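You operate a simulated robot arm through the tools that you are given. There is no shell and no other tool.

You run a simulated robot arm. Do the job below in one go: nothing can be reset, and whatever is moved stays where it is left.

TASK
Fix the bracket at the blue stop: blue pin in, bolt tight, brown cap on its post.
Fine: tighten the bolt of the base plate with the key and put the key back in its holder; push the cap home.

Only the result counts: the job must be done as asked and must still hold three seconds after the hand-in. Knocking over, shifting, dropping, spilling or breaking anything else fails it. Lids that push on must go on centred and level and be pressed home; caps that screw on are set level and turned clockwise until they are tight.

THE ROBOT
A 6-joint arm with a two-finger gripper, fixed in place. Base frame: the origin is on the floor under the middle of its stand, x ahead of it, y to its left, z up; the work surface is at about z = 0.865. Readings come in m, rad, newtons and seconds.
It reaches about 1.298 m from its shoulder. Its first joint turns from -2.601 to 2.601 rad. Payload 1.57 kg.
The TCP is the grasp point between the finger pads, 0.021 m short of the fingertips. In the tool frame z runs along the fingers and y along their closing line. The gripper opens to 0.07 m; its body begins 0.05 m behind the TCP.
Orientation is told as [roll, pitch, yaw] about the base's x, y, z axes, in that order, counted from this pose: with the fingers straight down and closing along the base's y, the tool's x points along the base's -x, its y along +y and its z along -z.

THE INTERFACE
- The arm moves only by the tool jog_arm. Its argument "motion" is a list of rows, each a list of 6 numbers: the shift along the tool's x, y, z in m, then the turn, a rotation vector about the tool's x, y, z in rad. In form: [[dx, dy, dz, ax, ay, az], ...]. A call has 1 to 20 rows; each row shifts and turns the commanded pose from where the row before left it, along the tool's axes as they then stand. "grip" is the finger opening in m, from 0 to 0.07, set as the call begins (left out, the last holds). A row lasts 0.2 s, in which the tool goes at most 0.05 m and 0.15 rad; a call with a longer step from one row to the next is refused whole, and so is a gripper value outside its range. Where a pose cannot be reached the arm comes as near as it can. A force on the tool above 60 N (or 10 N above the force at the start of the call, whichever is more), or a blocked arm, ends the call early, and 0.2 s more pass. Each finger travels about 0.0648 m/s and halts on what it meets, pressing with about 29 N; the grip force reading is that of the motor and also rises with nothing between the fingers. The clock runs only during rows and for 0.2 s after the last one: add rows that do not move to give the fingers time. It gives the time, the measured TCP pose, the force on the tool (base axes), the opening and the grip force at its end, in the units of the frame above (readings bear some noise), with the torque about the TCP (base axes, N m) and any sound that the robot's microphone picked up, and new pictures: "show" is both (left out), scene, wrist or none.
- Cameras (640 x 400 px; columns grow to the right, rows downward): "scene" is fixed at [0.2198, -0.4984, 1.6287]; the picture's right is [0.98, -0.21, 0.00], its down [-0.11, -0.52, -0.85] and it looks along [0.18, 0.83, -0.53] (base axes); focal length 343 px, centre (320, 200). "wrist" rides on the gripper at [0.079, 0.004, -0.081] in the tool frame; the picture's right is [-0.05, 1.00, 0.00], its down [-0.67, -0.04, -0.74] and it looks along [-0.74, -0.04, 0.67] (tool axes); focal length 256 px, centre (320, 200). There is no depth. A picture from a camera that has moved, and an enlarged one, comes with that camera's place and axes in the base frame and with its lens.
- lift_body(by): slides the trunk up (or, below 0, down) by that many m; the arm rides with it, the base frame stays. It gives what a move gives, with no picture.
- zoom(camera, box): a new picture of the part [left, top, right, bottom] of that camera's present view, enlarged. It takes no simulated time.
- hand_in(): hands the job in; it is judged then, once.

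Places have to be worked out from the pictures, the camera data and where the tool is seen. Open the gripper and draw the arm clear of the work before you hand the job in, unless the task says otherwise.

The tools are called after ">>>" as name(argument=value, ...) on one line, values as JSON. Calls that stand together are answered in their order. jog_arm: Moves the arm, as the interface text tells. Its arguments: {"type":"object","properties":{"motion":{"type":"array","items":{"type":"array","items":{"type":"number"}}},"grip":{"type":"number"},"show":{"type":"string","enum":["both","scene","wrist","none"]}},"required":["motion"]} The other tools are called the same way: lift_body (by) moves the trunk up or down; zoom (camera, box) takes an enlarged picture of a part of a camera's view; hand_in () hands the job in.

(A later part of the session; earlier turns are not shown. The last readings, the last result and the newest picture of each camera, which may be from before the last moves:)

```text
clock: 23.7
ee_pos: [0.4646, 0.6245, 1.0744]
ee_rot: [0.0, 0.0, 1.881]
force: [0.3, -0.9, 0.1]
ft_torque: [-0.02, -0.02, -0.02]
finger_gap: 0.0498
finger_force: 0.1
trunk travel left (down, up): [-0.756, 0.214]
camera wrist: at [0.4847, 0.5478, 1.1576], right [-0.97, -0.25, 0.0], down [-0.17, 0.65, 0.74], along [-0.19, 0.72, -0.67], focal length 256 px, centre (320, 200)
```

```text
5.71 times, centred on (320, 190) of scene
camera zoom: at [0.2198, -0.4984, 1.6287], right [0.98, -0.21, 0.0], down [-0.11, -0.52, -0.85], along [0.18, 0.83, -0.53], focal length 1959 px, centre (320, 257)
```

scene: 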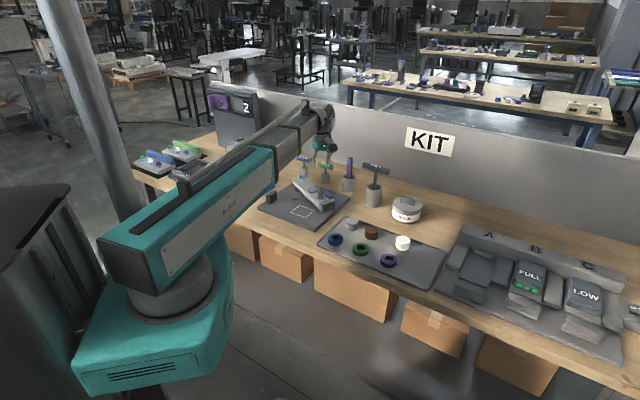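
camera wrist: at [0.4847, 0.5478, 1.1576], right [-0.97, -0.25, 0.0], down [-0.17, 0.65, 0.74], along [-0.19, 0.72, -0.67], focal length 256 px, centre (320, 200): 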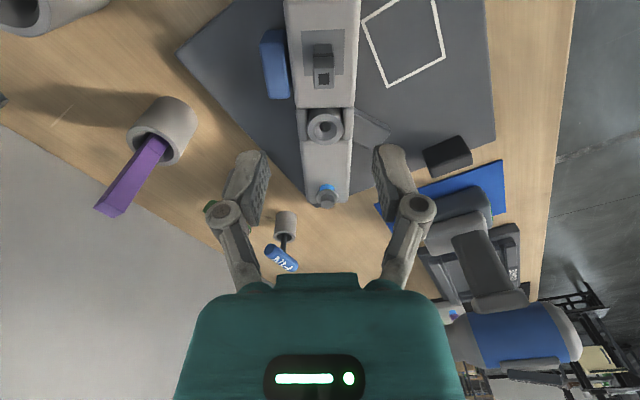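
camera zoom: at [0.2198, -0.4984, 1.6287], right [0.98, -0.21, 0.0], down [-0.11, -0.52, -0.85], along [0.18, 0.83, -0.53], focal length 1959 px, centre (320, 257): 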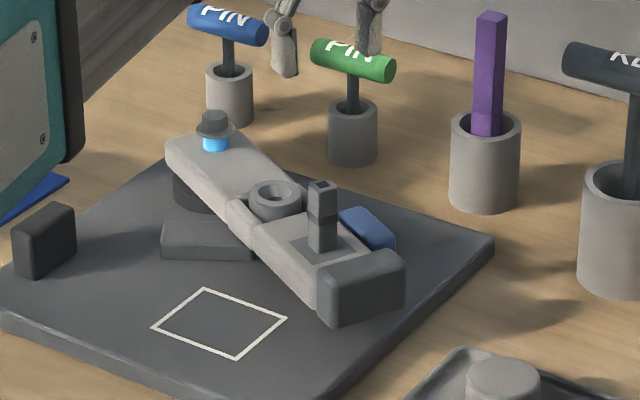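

The bracket sits flush against the blue stop. The blue pin handle is estimated at (0.4505, 0.9415, 0.940), with its bar pointing about -40°, so I'll go above it and yaw so the fingers close across the handle.

>>> jog_arm(motion=[[-0.0437, -0.0119, 0, 0, 0, 0], [-0.0437, -0.0119, 0, 0, 0, 0], [-0.0437, -0.0119, 0, 0, 0, 0], [-0.0437, -0.0119, 0, 0, 0, 0], [-0.0437, -0.0119, 0, 0, 0, 0], [-0.0437, -0.0119, 0, 0, 0, 0], [-0.0437, -0.0119, 0, 0, 0, 0], [0, 0, 0, 0, 0, -0.1405], [0, 0, 0, 0, 0, -0.1405], [0, 0, 0, 0, 0, -0.1405], [0, 0, 0, 0, 0, -0.1405], [0, 0, 0, 0, 0, 0]])

```text
clock: 26.3
ee_pos: [0.4514, 0.9401, 1.0741]
ee_rot: [-0.001, 0.0, 2.446]
force: [0.1, -0.4, -0.4]
ft_torque: [0.0, 0.02, 0.03]
finger_gap: 0.0503
finger_force: 0.1
trunk travel left (down, up): [-0.756, 0.214]
camera wrist: at [0.5084, 0.8873, 1.1576], right [-0.68, -0.73, 0.0], down [-0.49, 0.45, 0.74], along [-0.55, 0.51, -0.67], focal length 256 px, centre (320, 200)
```

scene: 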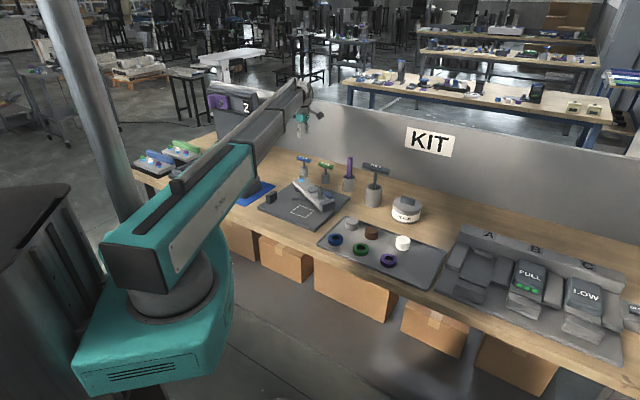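
wrist: 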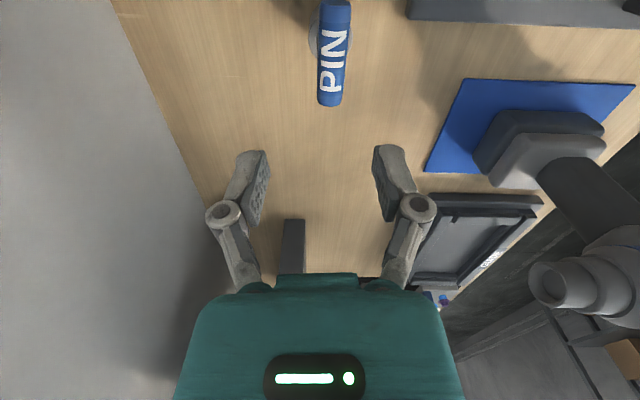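

The handle is parallel to the tool but about 10 mm to the side, and one end is cut off in the view. I'll shift sideways and back a bit to see the whole handle.

>>> jog_arm(motion=[[0.04, 0.0097, 0, 0, 0, 0], [0.03, 0, 0, 0, 0, 0], [0, 0, 0, 0, 0, 0]], show="wrist")

>>> zoom(camera="wrist", box=[260, 0, 380, 160])

```text
clock: 27.1
ee_pos: [0.4979, 0.8896, 1.0746]
ee_rot: [0.0, 0.0, 2.443]
force: [0.3, -0.1, 0.4]
ft_torque: [0.05, -0.02, -0.04]
finger_gap: 0.0498
finger_force: 0.0
trunk travel left (down, up): [-0.756, 0.214]
camera wrist: at [0.5561, 0.8352, 1.1575], right [-0.68, -0.73, 0.0], down [-0.49, 0.46, 0.74], along [-0.54, 0.51, -0.67], focal length 256 px, centre (320, 200)
```

wrist: 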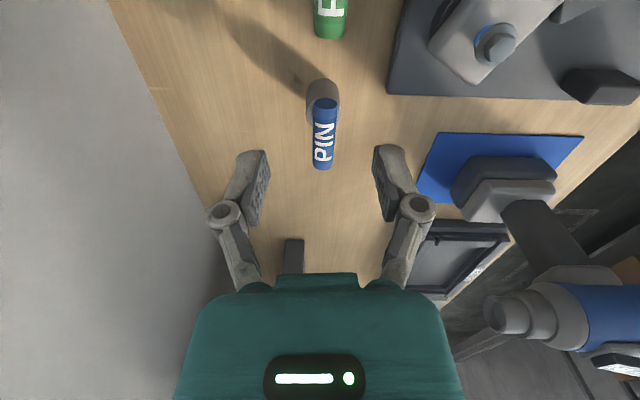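

```text
2.50 times, centred on (320, 80) of wrist
camera zoom: at [0.5561, 0.8352, 1.1575], right [-0.68, -0.73, 0.0], down [-0.49, 0.46, 0.74], along [-0.54, 0.51, -0.67], focal length 640 px, centre (320, 500)
```

zoom: 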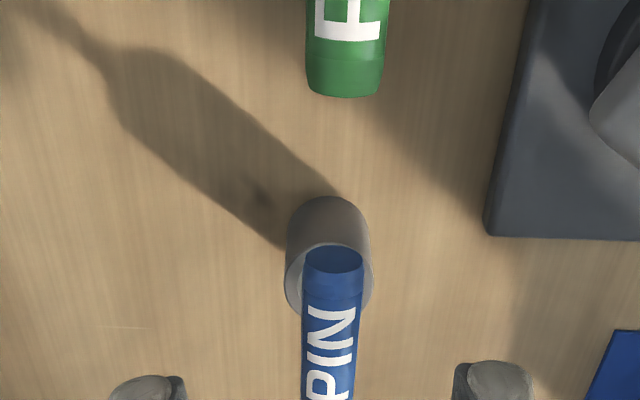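

The handle is now fully visible: its centre lies about 70 mm along tool -x with no lateral offset. I'll return over it and lower partway.

>>> jog_arm(motion=[[-0.035, 0, 0, 0, 0, 0], [-0.035, 0, 0, 0, 0, 0], [0, 0, 0, 0, 0, 0]], show="none")

>>> lift_body(by=-0.08)

>>> jog_arm(motion=[[0, 0, 0, 0, 0, 0]])

```text
clock: 27.9
ee_pos: [0.4449, 0.9341, 1.0748]
ee_rot: [-0.001, 0.0, 2.443]
force: [0.0, 0.3, 0.5]
ft_torque: [-0.01, 0.01, 0.02]
finger_gap: 0.05
finger_force: 0.0
trunk travel left (down, up): [-0.756, 0.214]
```

```text
clock: 29.1
ee_pos: [0.4458, 0.934, 0.9953]
ee_rot: [-0.001, 0.001, 2.443]
force: [0.0, 0.9, -0.1]
ft_torque: [-0.08, 0.01, -0.01]
finger_gap: 0.0499
finger_force: 0.1
trunk travel left (down, up): [-0.676, 0.294]
```

```text
clock: 29.5
ee_pos: [0.4442, 0.9338, 0.9943]
ee_rot: [-0.002, 0.001, 2.443]
force: [-0.6, -0.7, -0.3]
ft_torque: [0.0, -0.01, -0.03]
finger_gap: 0.05
finger_force: 0.0
trunk travel left (down, up): [-0.676, 0.294]
camera wrist: at [0.5027, 0.8799, 1.0776], right [-0.68, -0.73, 0.0], down [-0.49, 0.46, 0.74], along [-0.54, 0.51, -0.67], focal length 256 px, centre (320, 200)
```

scene: 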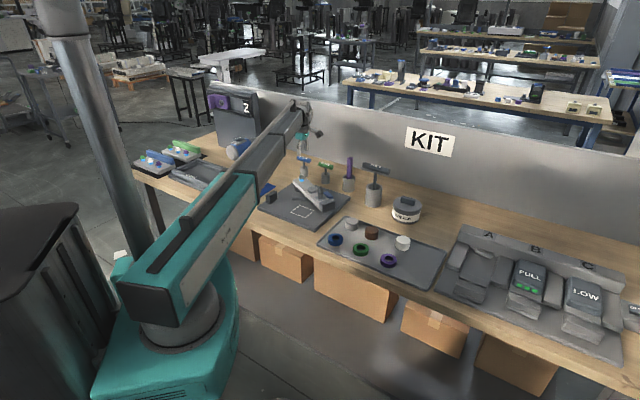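
wrist: 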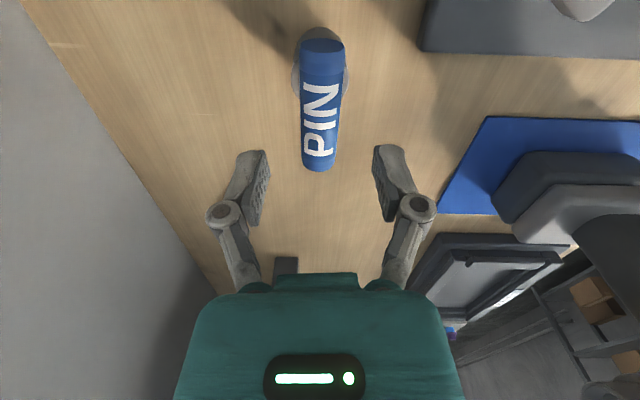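

The handle is centred between the fingers. I'll lower to the handle height and close.

>>> lift_body(by=-0.055)

>>> jog_arm(motion=[[0, 0, 0, 0, 0, 0], [0, 0, 0, 0, 0, 0], [0, 0, 0, 0, 0, 0]], grip=0.008)

>>> zoom(camera="scene", box=[280, 130, 360, 200])

```text
clock: 30.4
ee_pos: [0.4449, 0.9331, 0.9402]
ee_rot: [-0.001, 0.001, 2.442]
force: [-1.0, 0.3, 0.4]
ft_torque: [0.0, 0.01, 0.0]
finger_gap: 0.0501
finger_force: 0.1
trunk travel left (down, up): [-0.621, 0.349]
```

```text
clock: 31.2
ee_pos: [0.445, 0.9339, 0.939]
ee_rot: [-0.001, -0.002, 2.444]
force: [-0.3, 0.1, -0.3]
ft_torque: [-0.07, -0.01, 0.08]
finger_gap: 0.0126
finger_force: 29.0
trunk travel left (down, up): [-0.621, 0.349]
camera wrist: at [0.5028, 0.88, 1.0225], right [-0.68, -0.73, 0.0], down [-0.49, 0.46, 0.74], along [-0.54, 0.51, -0.67], focal length 256 px, centre (320, 200)
```

scene: 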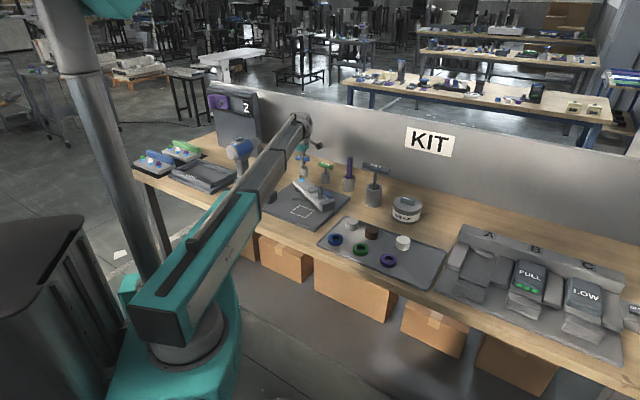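
wrist: 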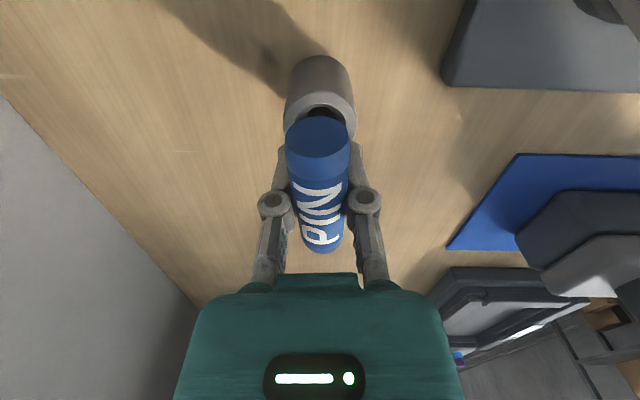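

```text
5.71 times, centred on (320, 165) of scene
camera zoom: at [0.2198, -0.4984, 1.6287], right [0.98, -0.21, 0.0], down [-0.11, -0.52, -0.85], along [0.18, 0.83, -0.53], focal length 1959 px, centre (320, 400)
```

zoom: 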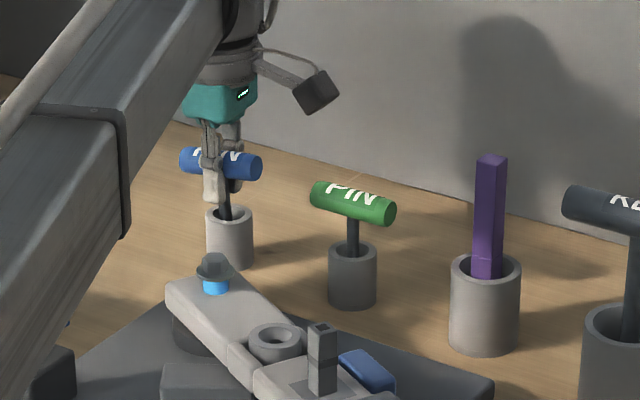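

The fingers stopped at 12.6 mm, narrower than the roughly 22 mm handle looks, so I'll inspect the grip before lifting.

>>> zoom(camera="scene", box=[292, 145, 322, 180])

>>> zoom(camera="wrist", box=[250, 100, 390, 260])

```text
11.43 times, centred on (307, 162) of scene
camera zoom: at [0.2198, -0.4984, 1.6287], right [0.98, -0.21, 0.0], down [-0.11, -0.52, -0.85], along [0.18, 0.83, -0.53], focal length 3918 px, centre (469, 629)
```

zoom: 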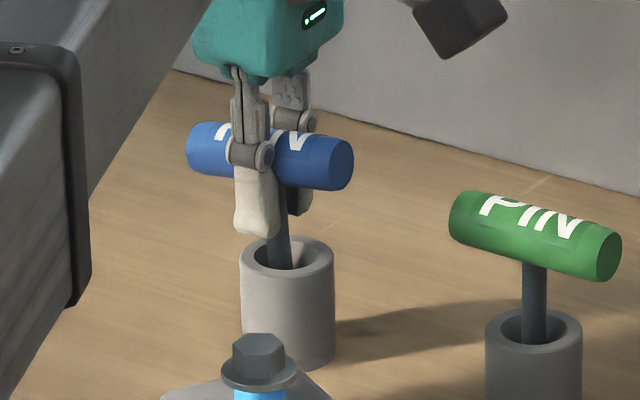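

```text
2.50 times, centred on (320, 180) of wrist
camera zoom: at [0.5028, 0.88, 1.0225], right [-0.68, -0.73, 0.0], down [-0.49, 0.46, 0.74], along [-0.54, 0.51, -0.67], focal length 640 px, centre (320, 250)
```

zoom: 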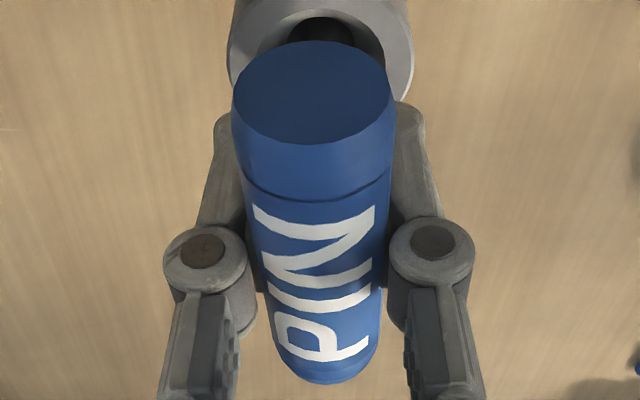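

The pads are pinching the underside of the handle: its centre is about 12 mm higher than the TCP. I'll open, raise 12 mm and re-grip at the handle's middle.

>>> jog_arm(motion=[[0, 0, 0, 0, 0, 0], [0, 0, 0, 0, 0, 0]], grip=0.045, show="none")

>>> zoom(camera="scene", box=[292, 145, 322, 180])

>>> lift_body(by=0.012)

>>> jog_arm(motion=[[0, 0, 0, 0, 0, 0], [0, 0, 0, 0, 0, 0], [0, 0, 0, 0, 0, 0]], grip=0.014, show="wrist")

>>> zoom(camera="scene", box=[292, 145, 322, 180])

```text
clock: 31.9
ee_pos: [0.4454, 0.9331, 0.9389]
ee_rot: [0.0, -0.001, 2.443]
force: [0.5, -0.3, -0.5]
ft_torque: [0.02, 0.0, 0.01]
finger_gap: 0.0448
finger_force: 0.1
trunk travel left (down, up): [-0.621, 0.349]
```

```text
11.43 times, centred on (307, 162) of scene
camera zoom: at [0.2198, -0.4984, 1.6287], right [0.98, -0.21, 0.0], down [-0.11, -0.52, -0.85], along [0.18, 0.83, -0.53], focal length 3918 px, centre (469, 629)
```

zoom: 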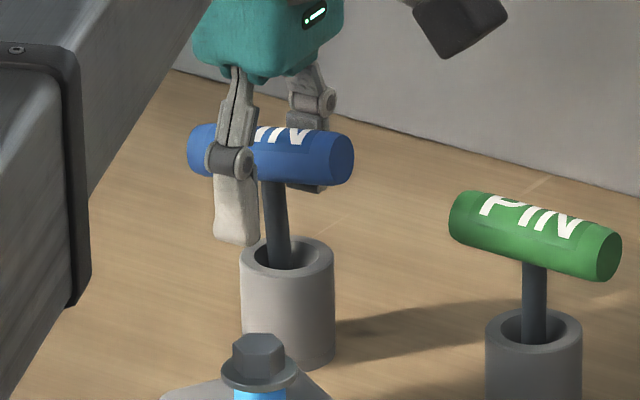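

```text
clock: 32.5
ee_pos: [0.4461, 0.9341, 0.9522]
ee_rot: [-0.001, 0.0, 2.443]
force: [0.3, -0.3, -0.6]
ft_torque: [-0.01, 0.02, 0.0]
finger_gap: 0.045
finger_force: 0.0
trunk travel left (down, up): [-0.633, 0.337]
```

```text
clock: 33.2
ee_pos: [0.4441, 0.9337, 0.9521]
ee_rot: [0.001, 0.002, 2.445]
force: [0.9, -0.1, 0.0]
ft_torque: [0.0, 0.01, -0.01]
finger_gap: 0.02
finger_force: 29.7
trunk travel left (down, up): [-0.633, 0.337]
camera wrist: at [0.5027, 0.8798, 1.0347], right [-0.68, -0.73, 0.0], down [-0.49, 0.46, 0.74], along [-0.54, 0.51, -0.67], focal length 256 px, centre (320, 200)
```

wrist: 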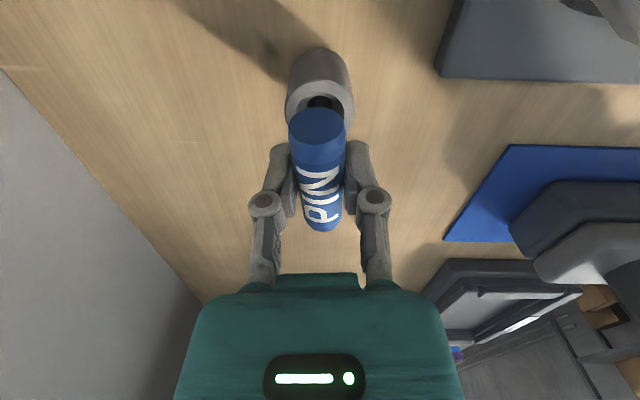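

```text
11.43 times, centred on (307, 162) of scene
camera zoom: at [0.2198, -0.4984, 1.6287], right [0.98, -0.21, 0.0], down [-0.11, -0.52, -0.85], along [0.18, 0.83, -0.53], focal length 3918 px, centre (469, 629)
```

zoom: 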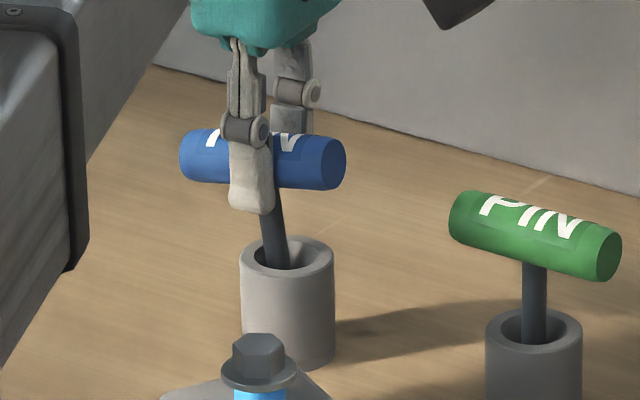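

The grip is now 20 mm across the handle's middle, but the pin leans about 0.2 rad in its loose holder. I'll lift it straight out and then check its tilt.

>>> lift_body(by=0.11)

>>> jog_arm(motion=[[0, 0, 0, 0, 0, 0]])

>>> zoom(camera="scene", box=[280, 110, 350, 180])

```text
clock: 34.7
ee_pos: [0.4445, 0.9336, 1.0616]
ee_rot: [-0.001, -0.001, 2.444]
force: [0.6, 0.2, -0.4]
ft_torque: [0.02, -0.01, -0.02]
finger_gap: 0.0198
finger_force: 29.4
trunk travel left (down, up): [-0.743, 0.227]
```

```text
clock: 35.1
ee_pos: [0.4446, 0.9346, 1.0629]
ee_rot: [0.0, -0.001, 2.443]
force: [0.1, 0.8, -1.4]
ft_torque: [0.01, -0.02, -0.01]
finger_gap: 0.0199
finger_force: 29.4
trunk travel left (down, up): [-0.743, 0.227]
camera wrist: at [0.5028, 0.88, 1.1445], right [-0.68, -0.73, 0.0], down [-0.49, 0.46, 0.74], along [-0.54, 0.51, -0.67], focal length 256 px, centre (320, 200)
```

scene: 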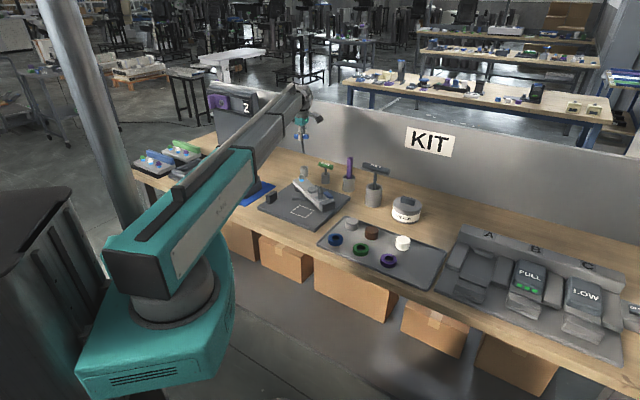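
wrist: 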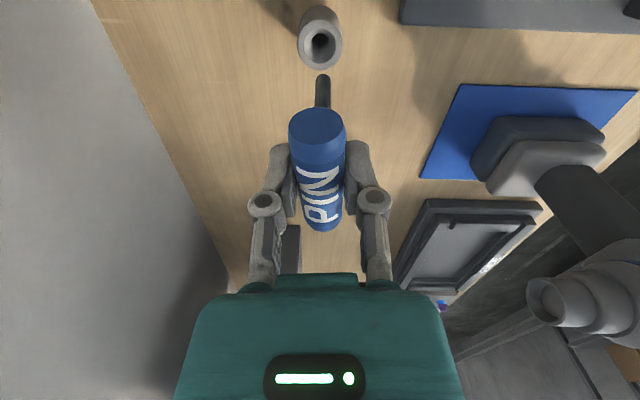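

```text
5.71 times, centred on (315, 145) of scene
camera zoom: at [0.2198, -0.4984, 1.6287], right [0.98, -0.21, 0.0], down [-0.11, -0.52, -0.85], along [0.18, 0.83, -0.53], focal length 1959 px, centre (349, 514)
```

zoom: 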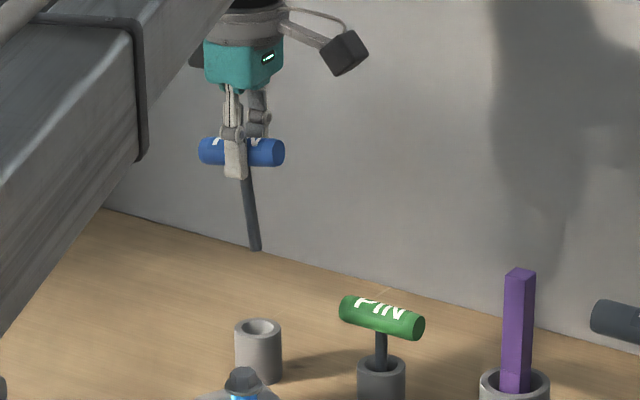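

The pin is out; its shaft is about 80 mm long and leans along the handle direction. I'll tilt the tool about its y axis by -0.2 rad to bring the pin upright and look again.

>>> jog_arm(motion=[[0, 0, 0, 0, -0.1, 0], [0, 0, 0, 0, -0.1, 0], [0, 0, 0, 0, 0, 0]])

>>> zoom(camera="scene", box=[280, 110, 350, 180])

```text
clock: 35.9
ee_pos: [0.4449, 0.9343, 1.0651]
ee_rot: [0.001, -0.201, 2.444]
force: [0.2, -0.8, 0.3]
ft_torque: [0.01, 0.0, 0.02]
finger_gap: 0.0198
finger_force: 28.8
out of reach, approached as far as the arm can: row 2
trunk travel left (down, up): [-0.743, 0.227]
camera wrist: at [0.5139, 0.8708, 1.1308], right [-0.68, -0.73, 0.01], down [-0.36, 0.35, 0.86], along [-0.63, 0.58, -0.51], focal length 256 px, centre (320, 200)
```

scene: 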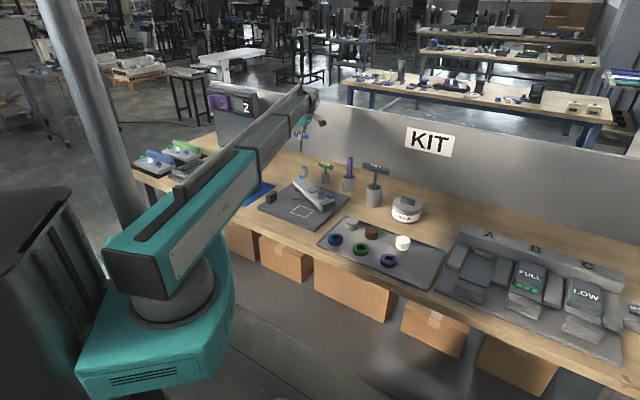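
wrist: 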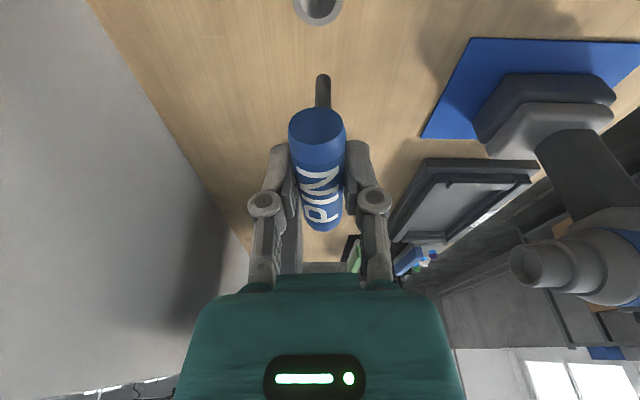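

```text
5.71 times, centred on (315, 145) of scene
camera zoom: at [0.2198, -0.4984, 1.6287], right [0.98, -0.21, 0.0], down [-0.11, -0.52, -0.85], along [0.18, 0.83, -0.53], focal length 1959 px, centre (349, 514)
```

zoom: 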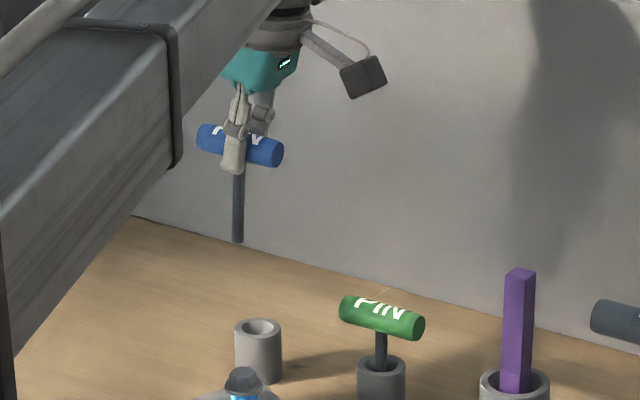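

The pin is now upright (handle level, shaft vertical). I'll carry it over to the boss, estimated at (0.442, 0.6905), keeping height and orientation.

>>> jog_arm(motion=[[0.02523, 0.03143, -0.00512, 0, 0, 0], [0.02523, 0.03143, -0.00512, 0, 0, 0], [0.02523, 0.03143, -0.00512, 0, 0, 0], [0.02523, 0.03143, -0.00512, 0, 0, 0], [0.02523, 0.03143, -0.00512, 0, 0, 0], [0.02523, 0.03143, -0.00512, 0, 0, 0], [0, 0, 0, 0, 0, 0]])

>>> zoom(camera="wrist", box=[240, 0, 400, 160])

>>> zoom(camera="scene", box=[280, 130, 360, 210])

```text
clock: 37.5
ee_pos: [0.4434, 0.6903, 1.0658]
ee_rot: [-0.001, -0.202, 2.444]
force: [0.9, 0.2, -1.0]
ft_torque: [-0.01, -0.01, -0.01]
finger_gap: 0.0199
finger_force: 29.5
trunk travel left (down, up): [-0.743, 0.227]
camera wrist: at [0.5125, 0.6274, 1.131], right [-0.68, -0.73, 0.01], down [-0.36, 0.35, 0.86], along [-0.63, 0.58, -0.51], focal length 256 px, centre (320, 200)
```

scene: 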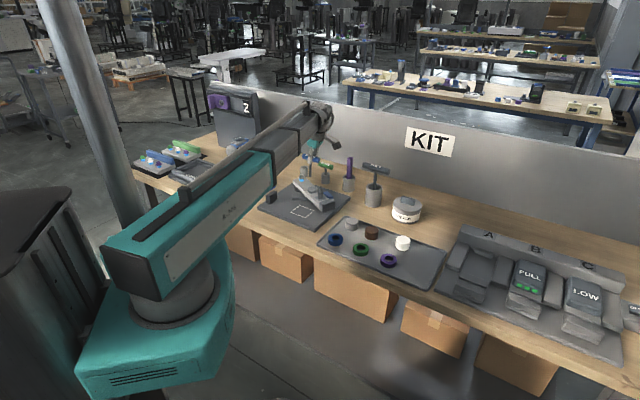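
wrist: 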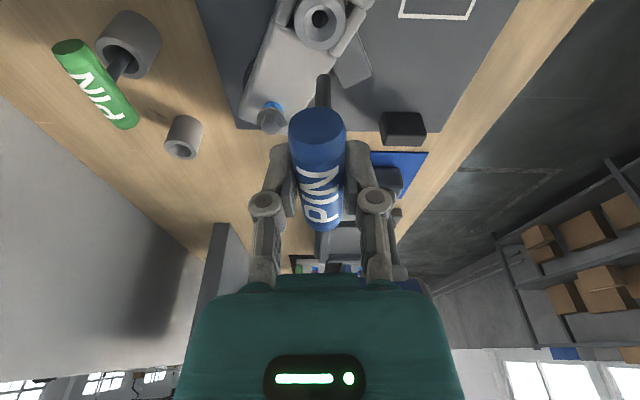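

```text
2.50 times, centred on (320, 80) of wrist
camera zoom: at [0.5125, 0.6274, 1.131], right [-0.68, -0.73, 0.01], down [-0.36, 0.35, 0.86], along [-0.63, 0.58, -0.51], focal length 640 px, centre (320, 500)
```

zoom: 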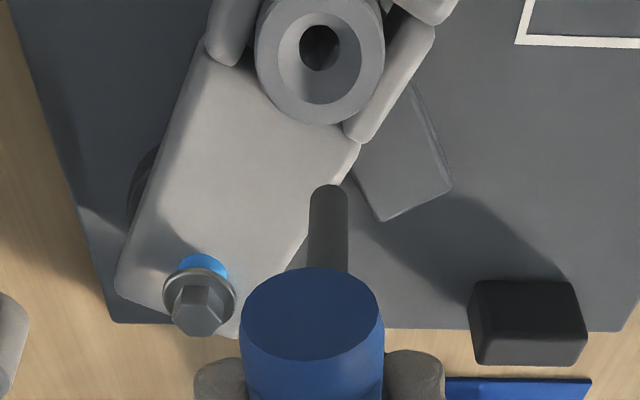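

```text
5.00 times, centred on (320, 170) of scene
camera zoom: at [0.2198, -0.4984, 1.6287], right [0.98, -0.21, 0.0], down [-0.11, -0.52, -0.85], along [0.18, 0.83, -0.53], focal length 1714 px, centre (320, 350)
```

zoom: 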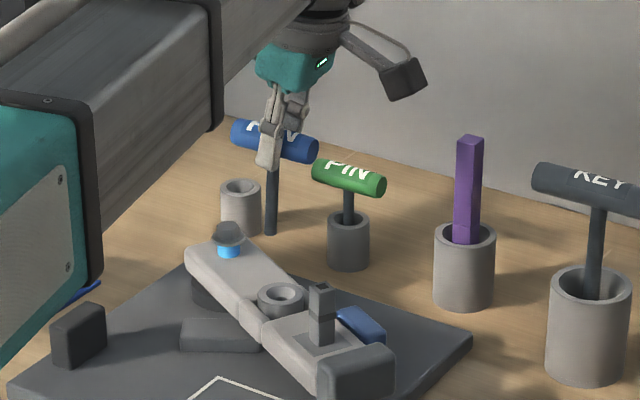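

The pin tip looks close to the boss axis, though the two views disagree by a few mm. I'll zoom in tighter to measure lean and offset.

>>> zoom(camera="scene", box=[295, 150, 335, 200])

>>> zoom(camera="wrist", box=[280, 0, 360, 130])

```text
8.00 times, centred on (315, 175) of scene
camera zoom: at [0.2198, -0.4984, 1.6287], right [0.98, -0.21, 0.0], down [-0.11, -0.52, -0.85], along [0.18, 0.83, -0.53], focal length 2742 px, centre (360, 400)
```

zoom: 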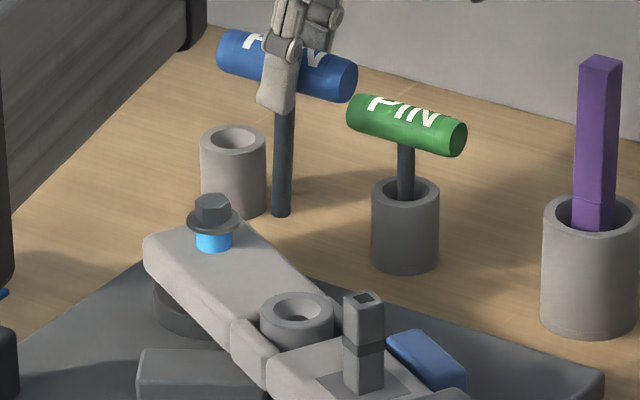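

```text
3.08 times, centred on (320, 65) of wrist
camera zoom: at [0.5125, 0.6274, 1.131], right [-0.68, -0.73, 0.01], down [-0.36, 0.35, 0.86], along [-0.63, 0.58, -0.51], focal length 788 px, centre (320, 615)
```

zoom: 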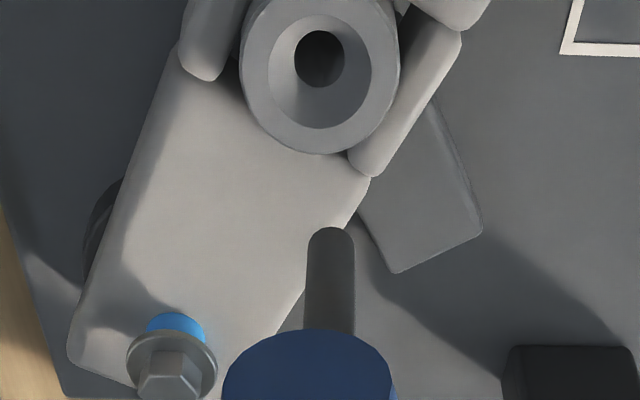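

The tip is about 7.7 mm short along tool x and 1.4 mm off sideways, with the tilt over-corrected by about 0.05 rad. I'll fix these and lower until the tip is just above the boss.

>>> jog_arm(motion=[[0.0033, -0.0014, 0, 0, 0.05, 0], [0, 0, 0, 0, 0, 0]], show="none")

>>> lift_body(by=-0.045)

>>> zoom(camera="scene", box=[295, 150, 335, 200])

>>> zoom(camera="wrist", box=[270, 0, 370, 130])

```text
clock: 38.1
ee_pos: [0.4462, 0.6903, 1.0641]
ee_rot: [0.0, -0.151, 2.441]
force: [0.6, -0.2, -0.8]
ft_torque: [-0.03, 0.02, -0.01]
finger_gap: 0.0201
finger_force: 29.3
trunk travel left (down, up): [-0.743, 0.227]
```

```text
clock: 39.0
ee_pos: [0.4463, 0.6899, 1.0185]
ee_rot: [0.0, -0.149, 2.444]
force: [0.5, 0.1, -0.3]
ft_torque: [0.02, -0.01, 0.01]
finger_gap: 0.0196
finger_force: 28.6
trunk travel left (down, up): [-0.698, 0.272]
```

```text
8.00 times, centred on (315, 175) of scene
camera zoom: at [0.2198, -0.4984, 1.6287], right [0.98, -0.21, 0.0], down [-0.11, -0.52, -0.85], along [0.18, 0.83, -0.53], focal length 2742 px, centre (360, 400)
```

zoom: 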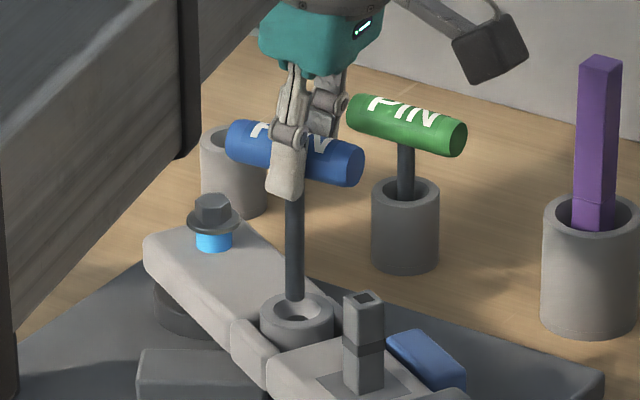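

```text
3.08 times, centred on (320, 65) of wrist
camera zoom: at [0.5128, 0.6287, 1.089], right [-0.68, -0.73, 0.01], down [-0.4, 0.38, 0.84], along [-0.61, 0.57, -0.55], focal length 788 px, centre (320, 615)
```

zoom: 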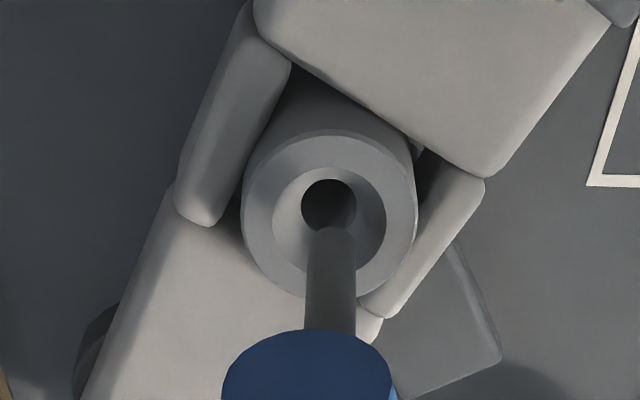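

The tip is right above the funnel in both views. I'll lower in small steps watching the force.

>>> lift_body(by=-0.02)

>>> zoom(camera="wrist", box=[270, 0, 370, 130])

>>> zoom(camera="scene", box=[295, 150, 335, 200])

```text
clock: 39.6
ee_pos: [0.4454, 0.6903, 0.9986]
ee_rot: [0.0, -0.15, 2.443]
force: [0.5, -0.3, -0.4]
ft_torque: [0.03, -0.01, -0.01]
finger_gap: 0.0198
finger_force: 28.8
trunk travel left (down, up): [-0.678, 0.292]
```

```text
3.08 times, centred on (320, 65) of wrist
camera zoom: at [0.5128, 0.6287, 1.0689], right [-0.68, -0.73, 0.01], down [-0.4, 0.38, 0.84], along [-0.61, 0.57, -0.55], focal length 788 px, centre (320, 615)
```

zoom: 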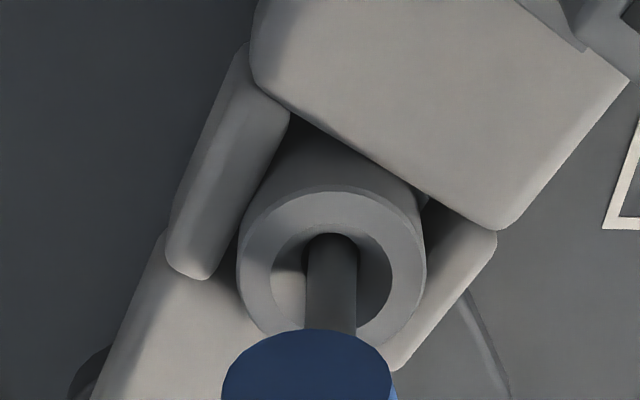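

```text
8.00 times, centred on (315, 175) of scene
camera zoom: at [0.2198, -0.4984, 1.6287], right [0.98, -0.21, 0.0], down [-0.11, -0.52, -0.85], along [0.18, 0.83, -0.53], focal length 2742 px, centre (360, 400)
```

zoom: 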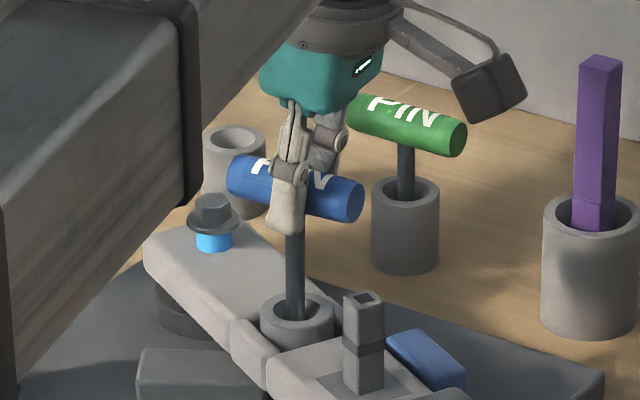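

The tip has entered the funnel without any contact force. Lowering further.

>>> lift_body(by=-0.015)

>>> zoom(camera="wrist", box=[270, 0, 370, 130])

```text
clock: 40.2
ee_pos: [0.4474, 0.6895, 0.9833]
ee_rot: [-0.002, -0.151, 2.445]
force: [0.2, 0.0, -1.1]
ft_torque: [0.05, 0.01, 0.01]
finger_gap: 0.0199
finger_force: 28.5
trunk travel left (down, up): [-0.663, 0.307]
```

```text
3.08 times, centred on (320, 65) of wrist
camera zoom: at [0.5128, 0.6287, 1.0539], right [-0.68, -0.73, 0.01], down [-0.4, 0.38, 0.84], along [-0.61, 0.57, -0.55], focal length 788 px, centre (320, 615)
```

zoom: 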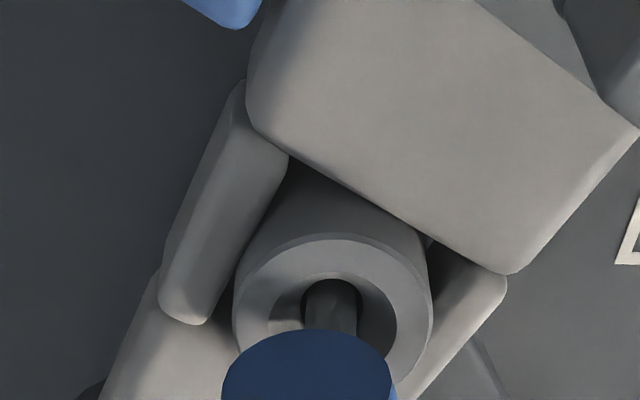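

The shaft is now inside the hole with no force. I'll keep lowering.

>>> lift_body(by=-0.012)

>>> zoom(camera="scene", box=[295, 150, 335, 200])

```text
clock: 40.9
ee_pos: [0.4473, 0.6893, 0.9722]
ee_rot: [0.0, -0.15, 2.444]
force: [-0.1, -0.2, -0.1]
ft_torque: [-0.02, -0.02, -0.03]
finger_gap: 0.0198
finger_force: 29.2
trunk travel left (down, up): [-0.651, 0.319]
```

```text
8.00 times, centred on (315, 175) of scene
camera zoom: at [0.2198, -0.4984, 1.6287], right [0.98, -0.21, 0.0], down [-0.11, -0.52, -0.85], along [0.18, 0.83, -0.53], focal length 2742 px, centre (360, 400)
```

zoom: 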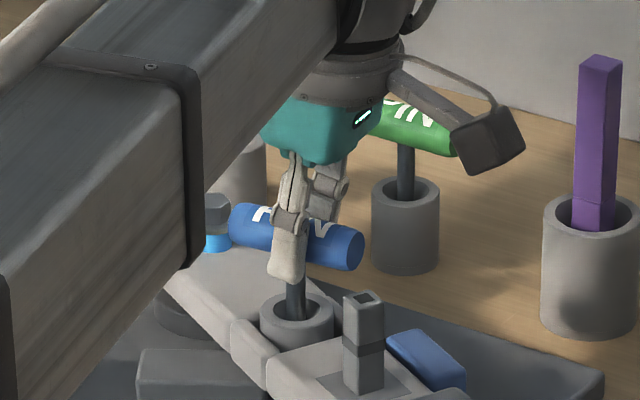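

Still no force; the pin is descending freely through the boss. I'll lower in 1 cm steps until it seats.

>>> lift_body(by=-0.01)

>>> lift_body(by=-0.006)

>>> zoom(camera="scene", box=[295, 150, 335, 200])

>>> zoom(camera="wrist", box=[240, 0, 400, 200])

```text
clock: 41.4
ee_pos: [0.4457, 0.6892, 0.9632]
ee_rot: [-0.002, -0.151, 2.444]
force: [0.2, 0.1, 16.5]
ft_torque: [0.05, 0.08, -0.02]
finger_gap: 0.0199
finger_force: 28.8
trunk travel left (down, up): [-0.641, 0.329]
```

```text
clock: 42.0
ee_pos: [0.4467, 0.6889, 0.9573]
ee_rot: [0.002, -0.15, 2.444]
force: [-0.9, -0.1, 12.8]
ft_torque: [0.07, 0.11, 0.03]
finger_gap: 0.0196
finger_force: 28.9
trunk travel left (down, up): [-0.635, 0.335]
```

```text
8.00 times, centred on (315, 175) of scene
camera zoom: at [0.2198, -0.4984, 1.6287], right [0.98, -0.21, 0.0], down [-0.11, -0.52, -0.85], along [0.18, 0.83, -0.53], focal length 2742 px, centre (360, 400)
```

zoom: 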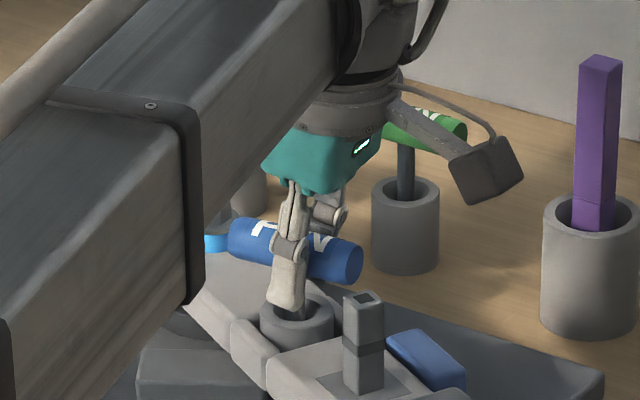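

```text
2.00 times, centred on (320, 100) of wrist
camera zoom: at [0.5122, 0.628, 1.0267], right [-0.68, -0.73, 0.01], down [-0.4, 0.38, 0.84], along [-0.61, 0.57, -0.55], focal length 512 px, centre (320, 400)
```

zoom: 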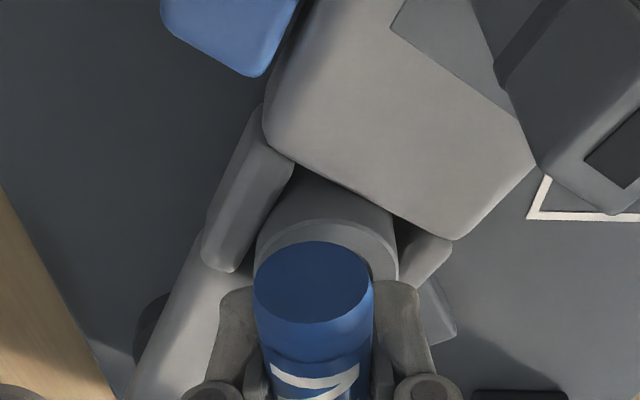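

Contact began near TCP z 0.966 (about 13–16 N) and the handle slid a little in the grip, so the pin tip may be sitting on the plate rather than in its hole. I'll check whether the bracket is truly touching the blue stop.

>>> zoom(camera="scene", box=[320, 175, 365, 210])

>>> zoom(camera="wrist", box=[270, 0, 360, 60])

```text
11.43 times, centred on (342, 192) of scene
camera zoom: at [0.2198, -0.4984, 1.6287], right [0.98, -0.21, 0.0], down [-0.11, -0.52, -0.85], along [0.18, 0.83, -0.53], focal length 3918 px, centre (63, 286)
```

zoom: 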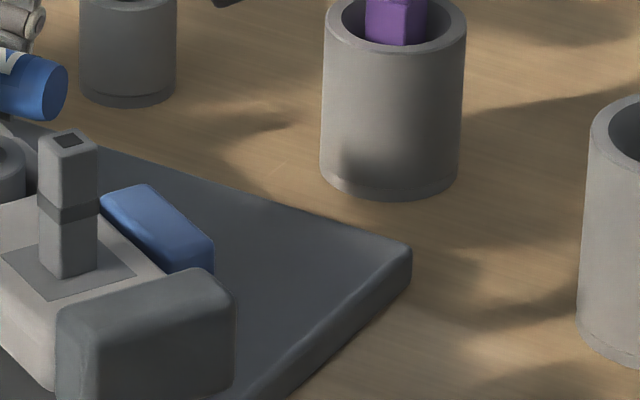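

```text
6.67 times, centred on (315, 30) of wrist
camera zoom: at [0.5122, 0.628, 1.0267], right [-0.68, -0.73, 0.01], down [-0.4, 0.38, 0.84], along [-0.61, 0.57, -0.55], focal length 1707 px, centre (353, 1333)
```

zoom: 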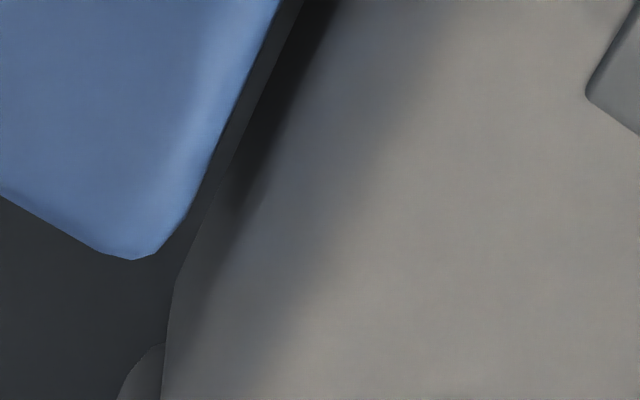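

The bracket and stop look in contact. To be sure the bracket is hard on the stop while seating, I'll push gently with the pin toward the stop and look at the forces.

>>> jog_arm(motion=[[0.0016, -0.0025, 0, 0, 0, 0], [0, 0, 0, 0, 0, 0]], show="none")

>>> jog_arm(motion=[[0.0016, -0.0025, 0, 0, 0, 0], [0, 0, 0, 0, 0, 0]], show="wrist")

>>> zoom(camera="scene", box=[295, 150, 335, 200])

```text
clock: 42.6
ee_pos: [0.4495, 0.6894, 0.9567]
ee_rot: [-0.001, -0.15, 2.443]
force: [-4.5, -1.8, 4.6]
ft_torque: [0.05, 0.15, 0.0]
finger_gap: 0.0198
finger_force: 28.6
trunk travel left (down, up): [-0.635, 0.335]
```

```text
clock: 43.2
ee_pos: [0.4499, 0.6922, 0.9561]
ee_rot: [-0.002, -0.151, 2.444]
force: [-14.8, -2.0, -4.7]
ft_torque: [0.22, 0.41, -0.03]
finger_gap: 0.0199
finger_force: 29.0
trunk travel left (down, up): [-0.635, 0.335]
camera wrist: at [0.5166, 0.6306, 1.0262], right [-0.68, -0.73, 0.01], down [-0.4, 0.38, 0.84], along [-0.62, 0.57, -0.55], focal length 256 px, centre (320, 200)
```

wrist: 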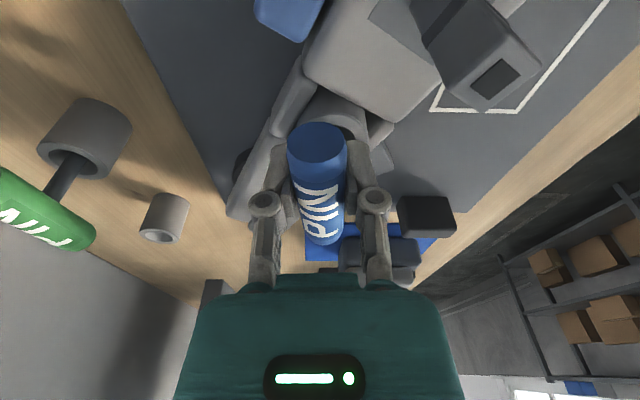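

```text
8.00 times, centred on (315, 175) of scene
camera zoom: at [0.2198, -0.4984, 1.6287], right [0.98, -0.21, 0.0], down [-0.11, -0.52, -0.85], along [0.18, 0.83, -0.53], focal length 2742 px, centre (360, 400)
```

zoom: 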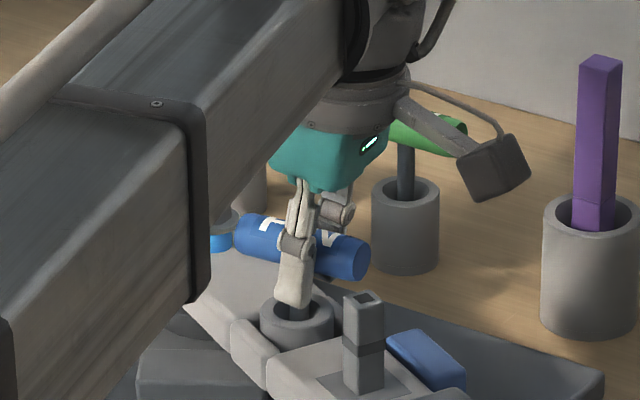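

The bracket is hard against the stop (15 N reaction). I'll relax the side push and press down a little to see whether the pin sinks.

>>> jog_arm(motion=[[-0.0014, 0.0022, 0, 0, 0, 0], [0, 0, 0, 0, 0, 0]], show="none")

>>> lift_body(by=-0.004)

>>> zoom(camera="scene", box=[295, 150, 335, 200])

```text
clock: 43.8
ee_pos: [0.4494, 0.6912, 0.9559]
ee_rot: [-0.002, -0.151, 2.443]
force: [-4.2, 2.7, 3.8]
ft_torque: [0.31, 0.12, 0.0]
finger_gap: 0.0197
finger_force: 28.8
trunk travel left (down, up): [-0.635, 0.335]
```

```text
clock: 44.3
ee_pos: [0.4492, 0.6906, 0.9531]
ee_rot: [-0.003, -0.15, 2.444]
force: [1.7, 2.2, 17.9]
ft_torque: [0.06, -0.01, 0.0]
finger_gap: 0.0199
finger_force: 29.1
trunk travel left (down, up): [-0.631, 0.339]
```

```text
8.00 times, centred on (315, 175) of scene
camera zoom: at [0.2198, -0.4984, 1.6287], right [0.98, -0.21, 0.0], down [-0.11, -0.52, -0.85], along [0.18, 0.83, -0.53], focal length 2742 px, centre (360, 400)
```

zoom: 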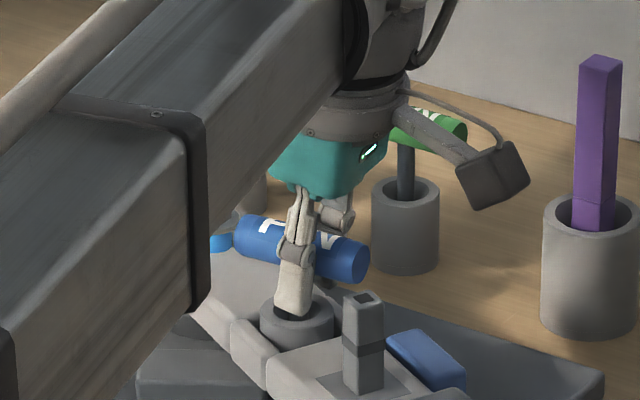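

The pin bottoms with the handle at z about 0.962, so the tip is near plate-top level. I can't tell yet if the plate has a hole there, so I'll lift the pin out and look straight down the boss with the wrist camera.

>>> lift_body(by=0.08)

>>> jog_arm(motion=[[-0.0292, 0.0005, 0.0044, 0, 0, 0], [-0.0292, 0.0005, 0.0044, 0, 0, 0], [0, 0, 0, 0, 0.1467, 0], [0, 0, 0, 0, 0.1467, 0], [0, 0, 0, 0, 0.1467, 0], [0, 0, 0, 0, 0, 0]])

>>> zoom(camera="wrist", box=[280, 0, 360, 100])

>>> zoom(camera="scene", box=[285, 140, 345, 210])

```text
clock: 45.5
ee_pos: [0.4491, 0.691, 1.0315]
ee_rot: [0.001, -0.15, 2.443]
force: [-0.1, -0.3, -1.1]
ft_torque: [0.02, 0.01, 0.0]
finger_gap: 0.0195
finger_force: 29.4
trunk travel left (down, up): [-0.711, 0.259]
```

```text
clock: 46.9
ee_pos: [0.4037, 0.7273, 1.0378]
ee_rot: [0.0, 0.292, 2.441]
force: [-0.7, -0.7, -0.1]
ft_torque: [-0.03, -0.05, -0.02]
finger_gap: 0.0201
finger_force: 29.4
out of reach, approached as far as the arm can: row 5
trunk travel left (down, up): [-0.711, 0.259]
camera wrist: at [0.441, 0.6914, 1.1398], right [-0.68, -0.73, -0.02], down [-0.63, 0.58, 0.52], along [-0.37, 0.36, -0.85], focal length 256 px, centre (320, 200)
```

scene: 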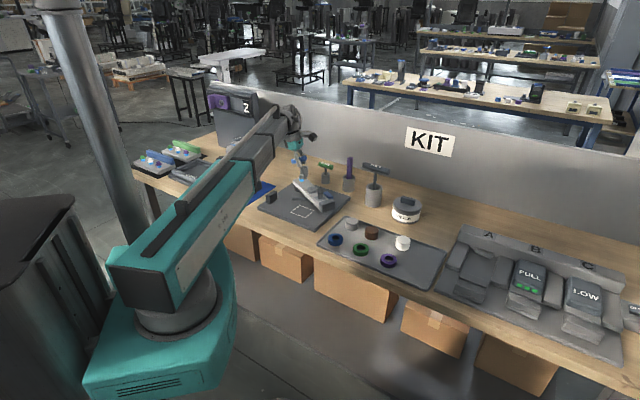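
wrist: 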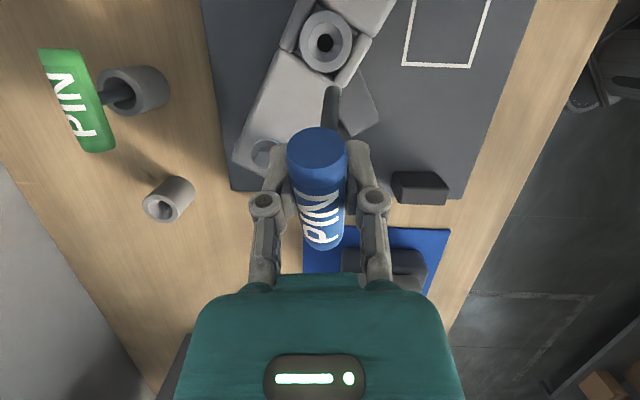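

```text
4.00 times, centred on (320, 50) of wrist
camera zoom: at [0.441, 0.6914, 1.1398], right [-0.68, -0.73, -0.02], down [-0.63, 0.58, 0.52], along [-0.37, 0.36, -0.85], focal length 1024 px, centre (320, 800)
```

zoom: 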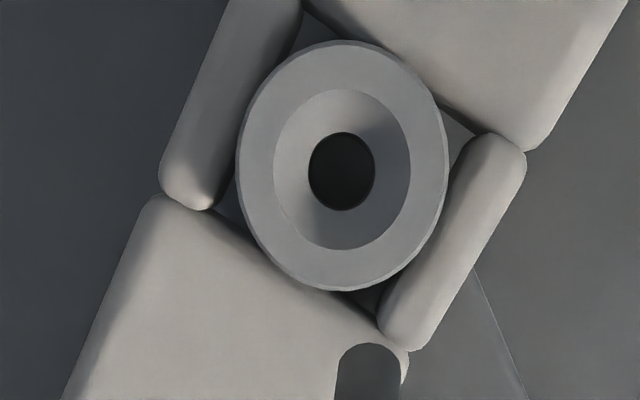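

```text
5.71 times, centred on (315, 175) of scene
camera zoom: at [0.2198, -0.4984, 1.6287], right [0.98, -0.21, 0.0], down [-0.11, -0.52, -0.85], along [0.18, 0.83, -0.53], focal length 1959 px, centre (349, 343)
```

zoom: 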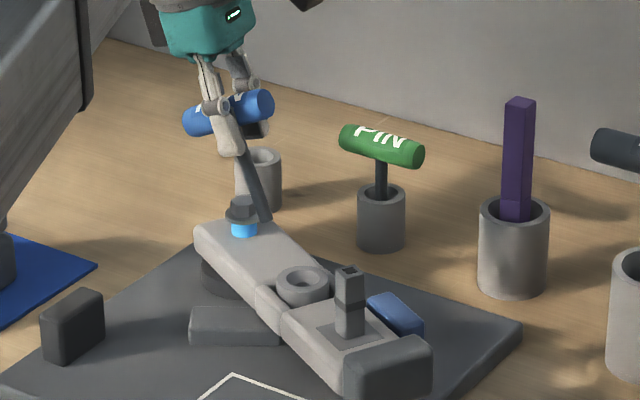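

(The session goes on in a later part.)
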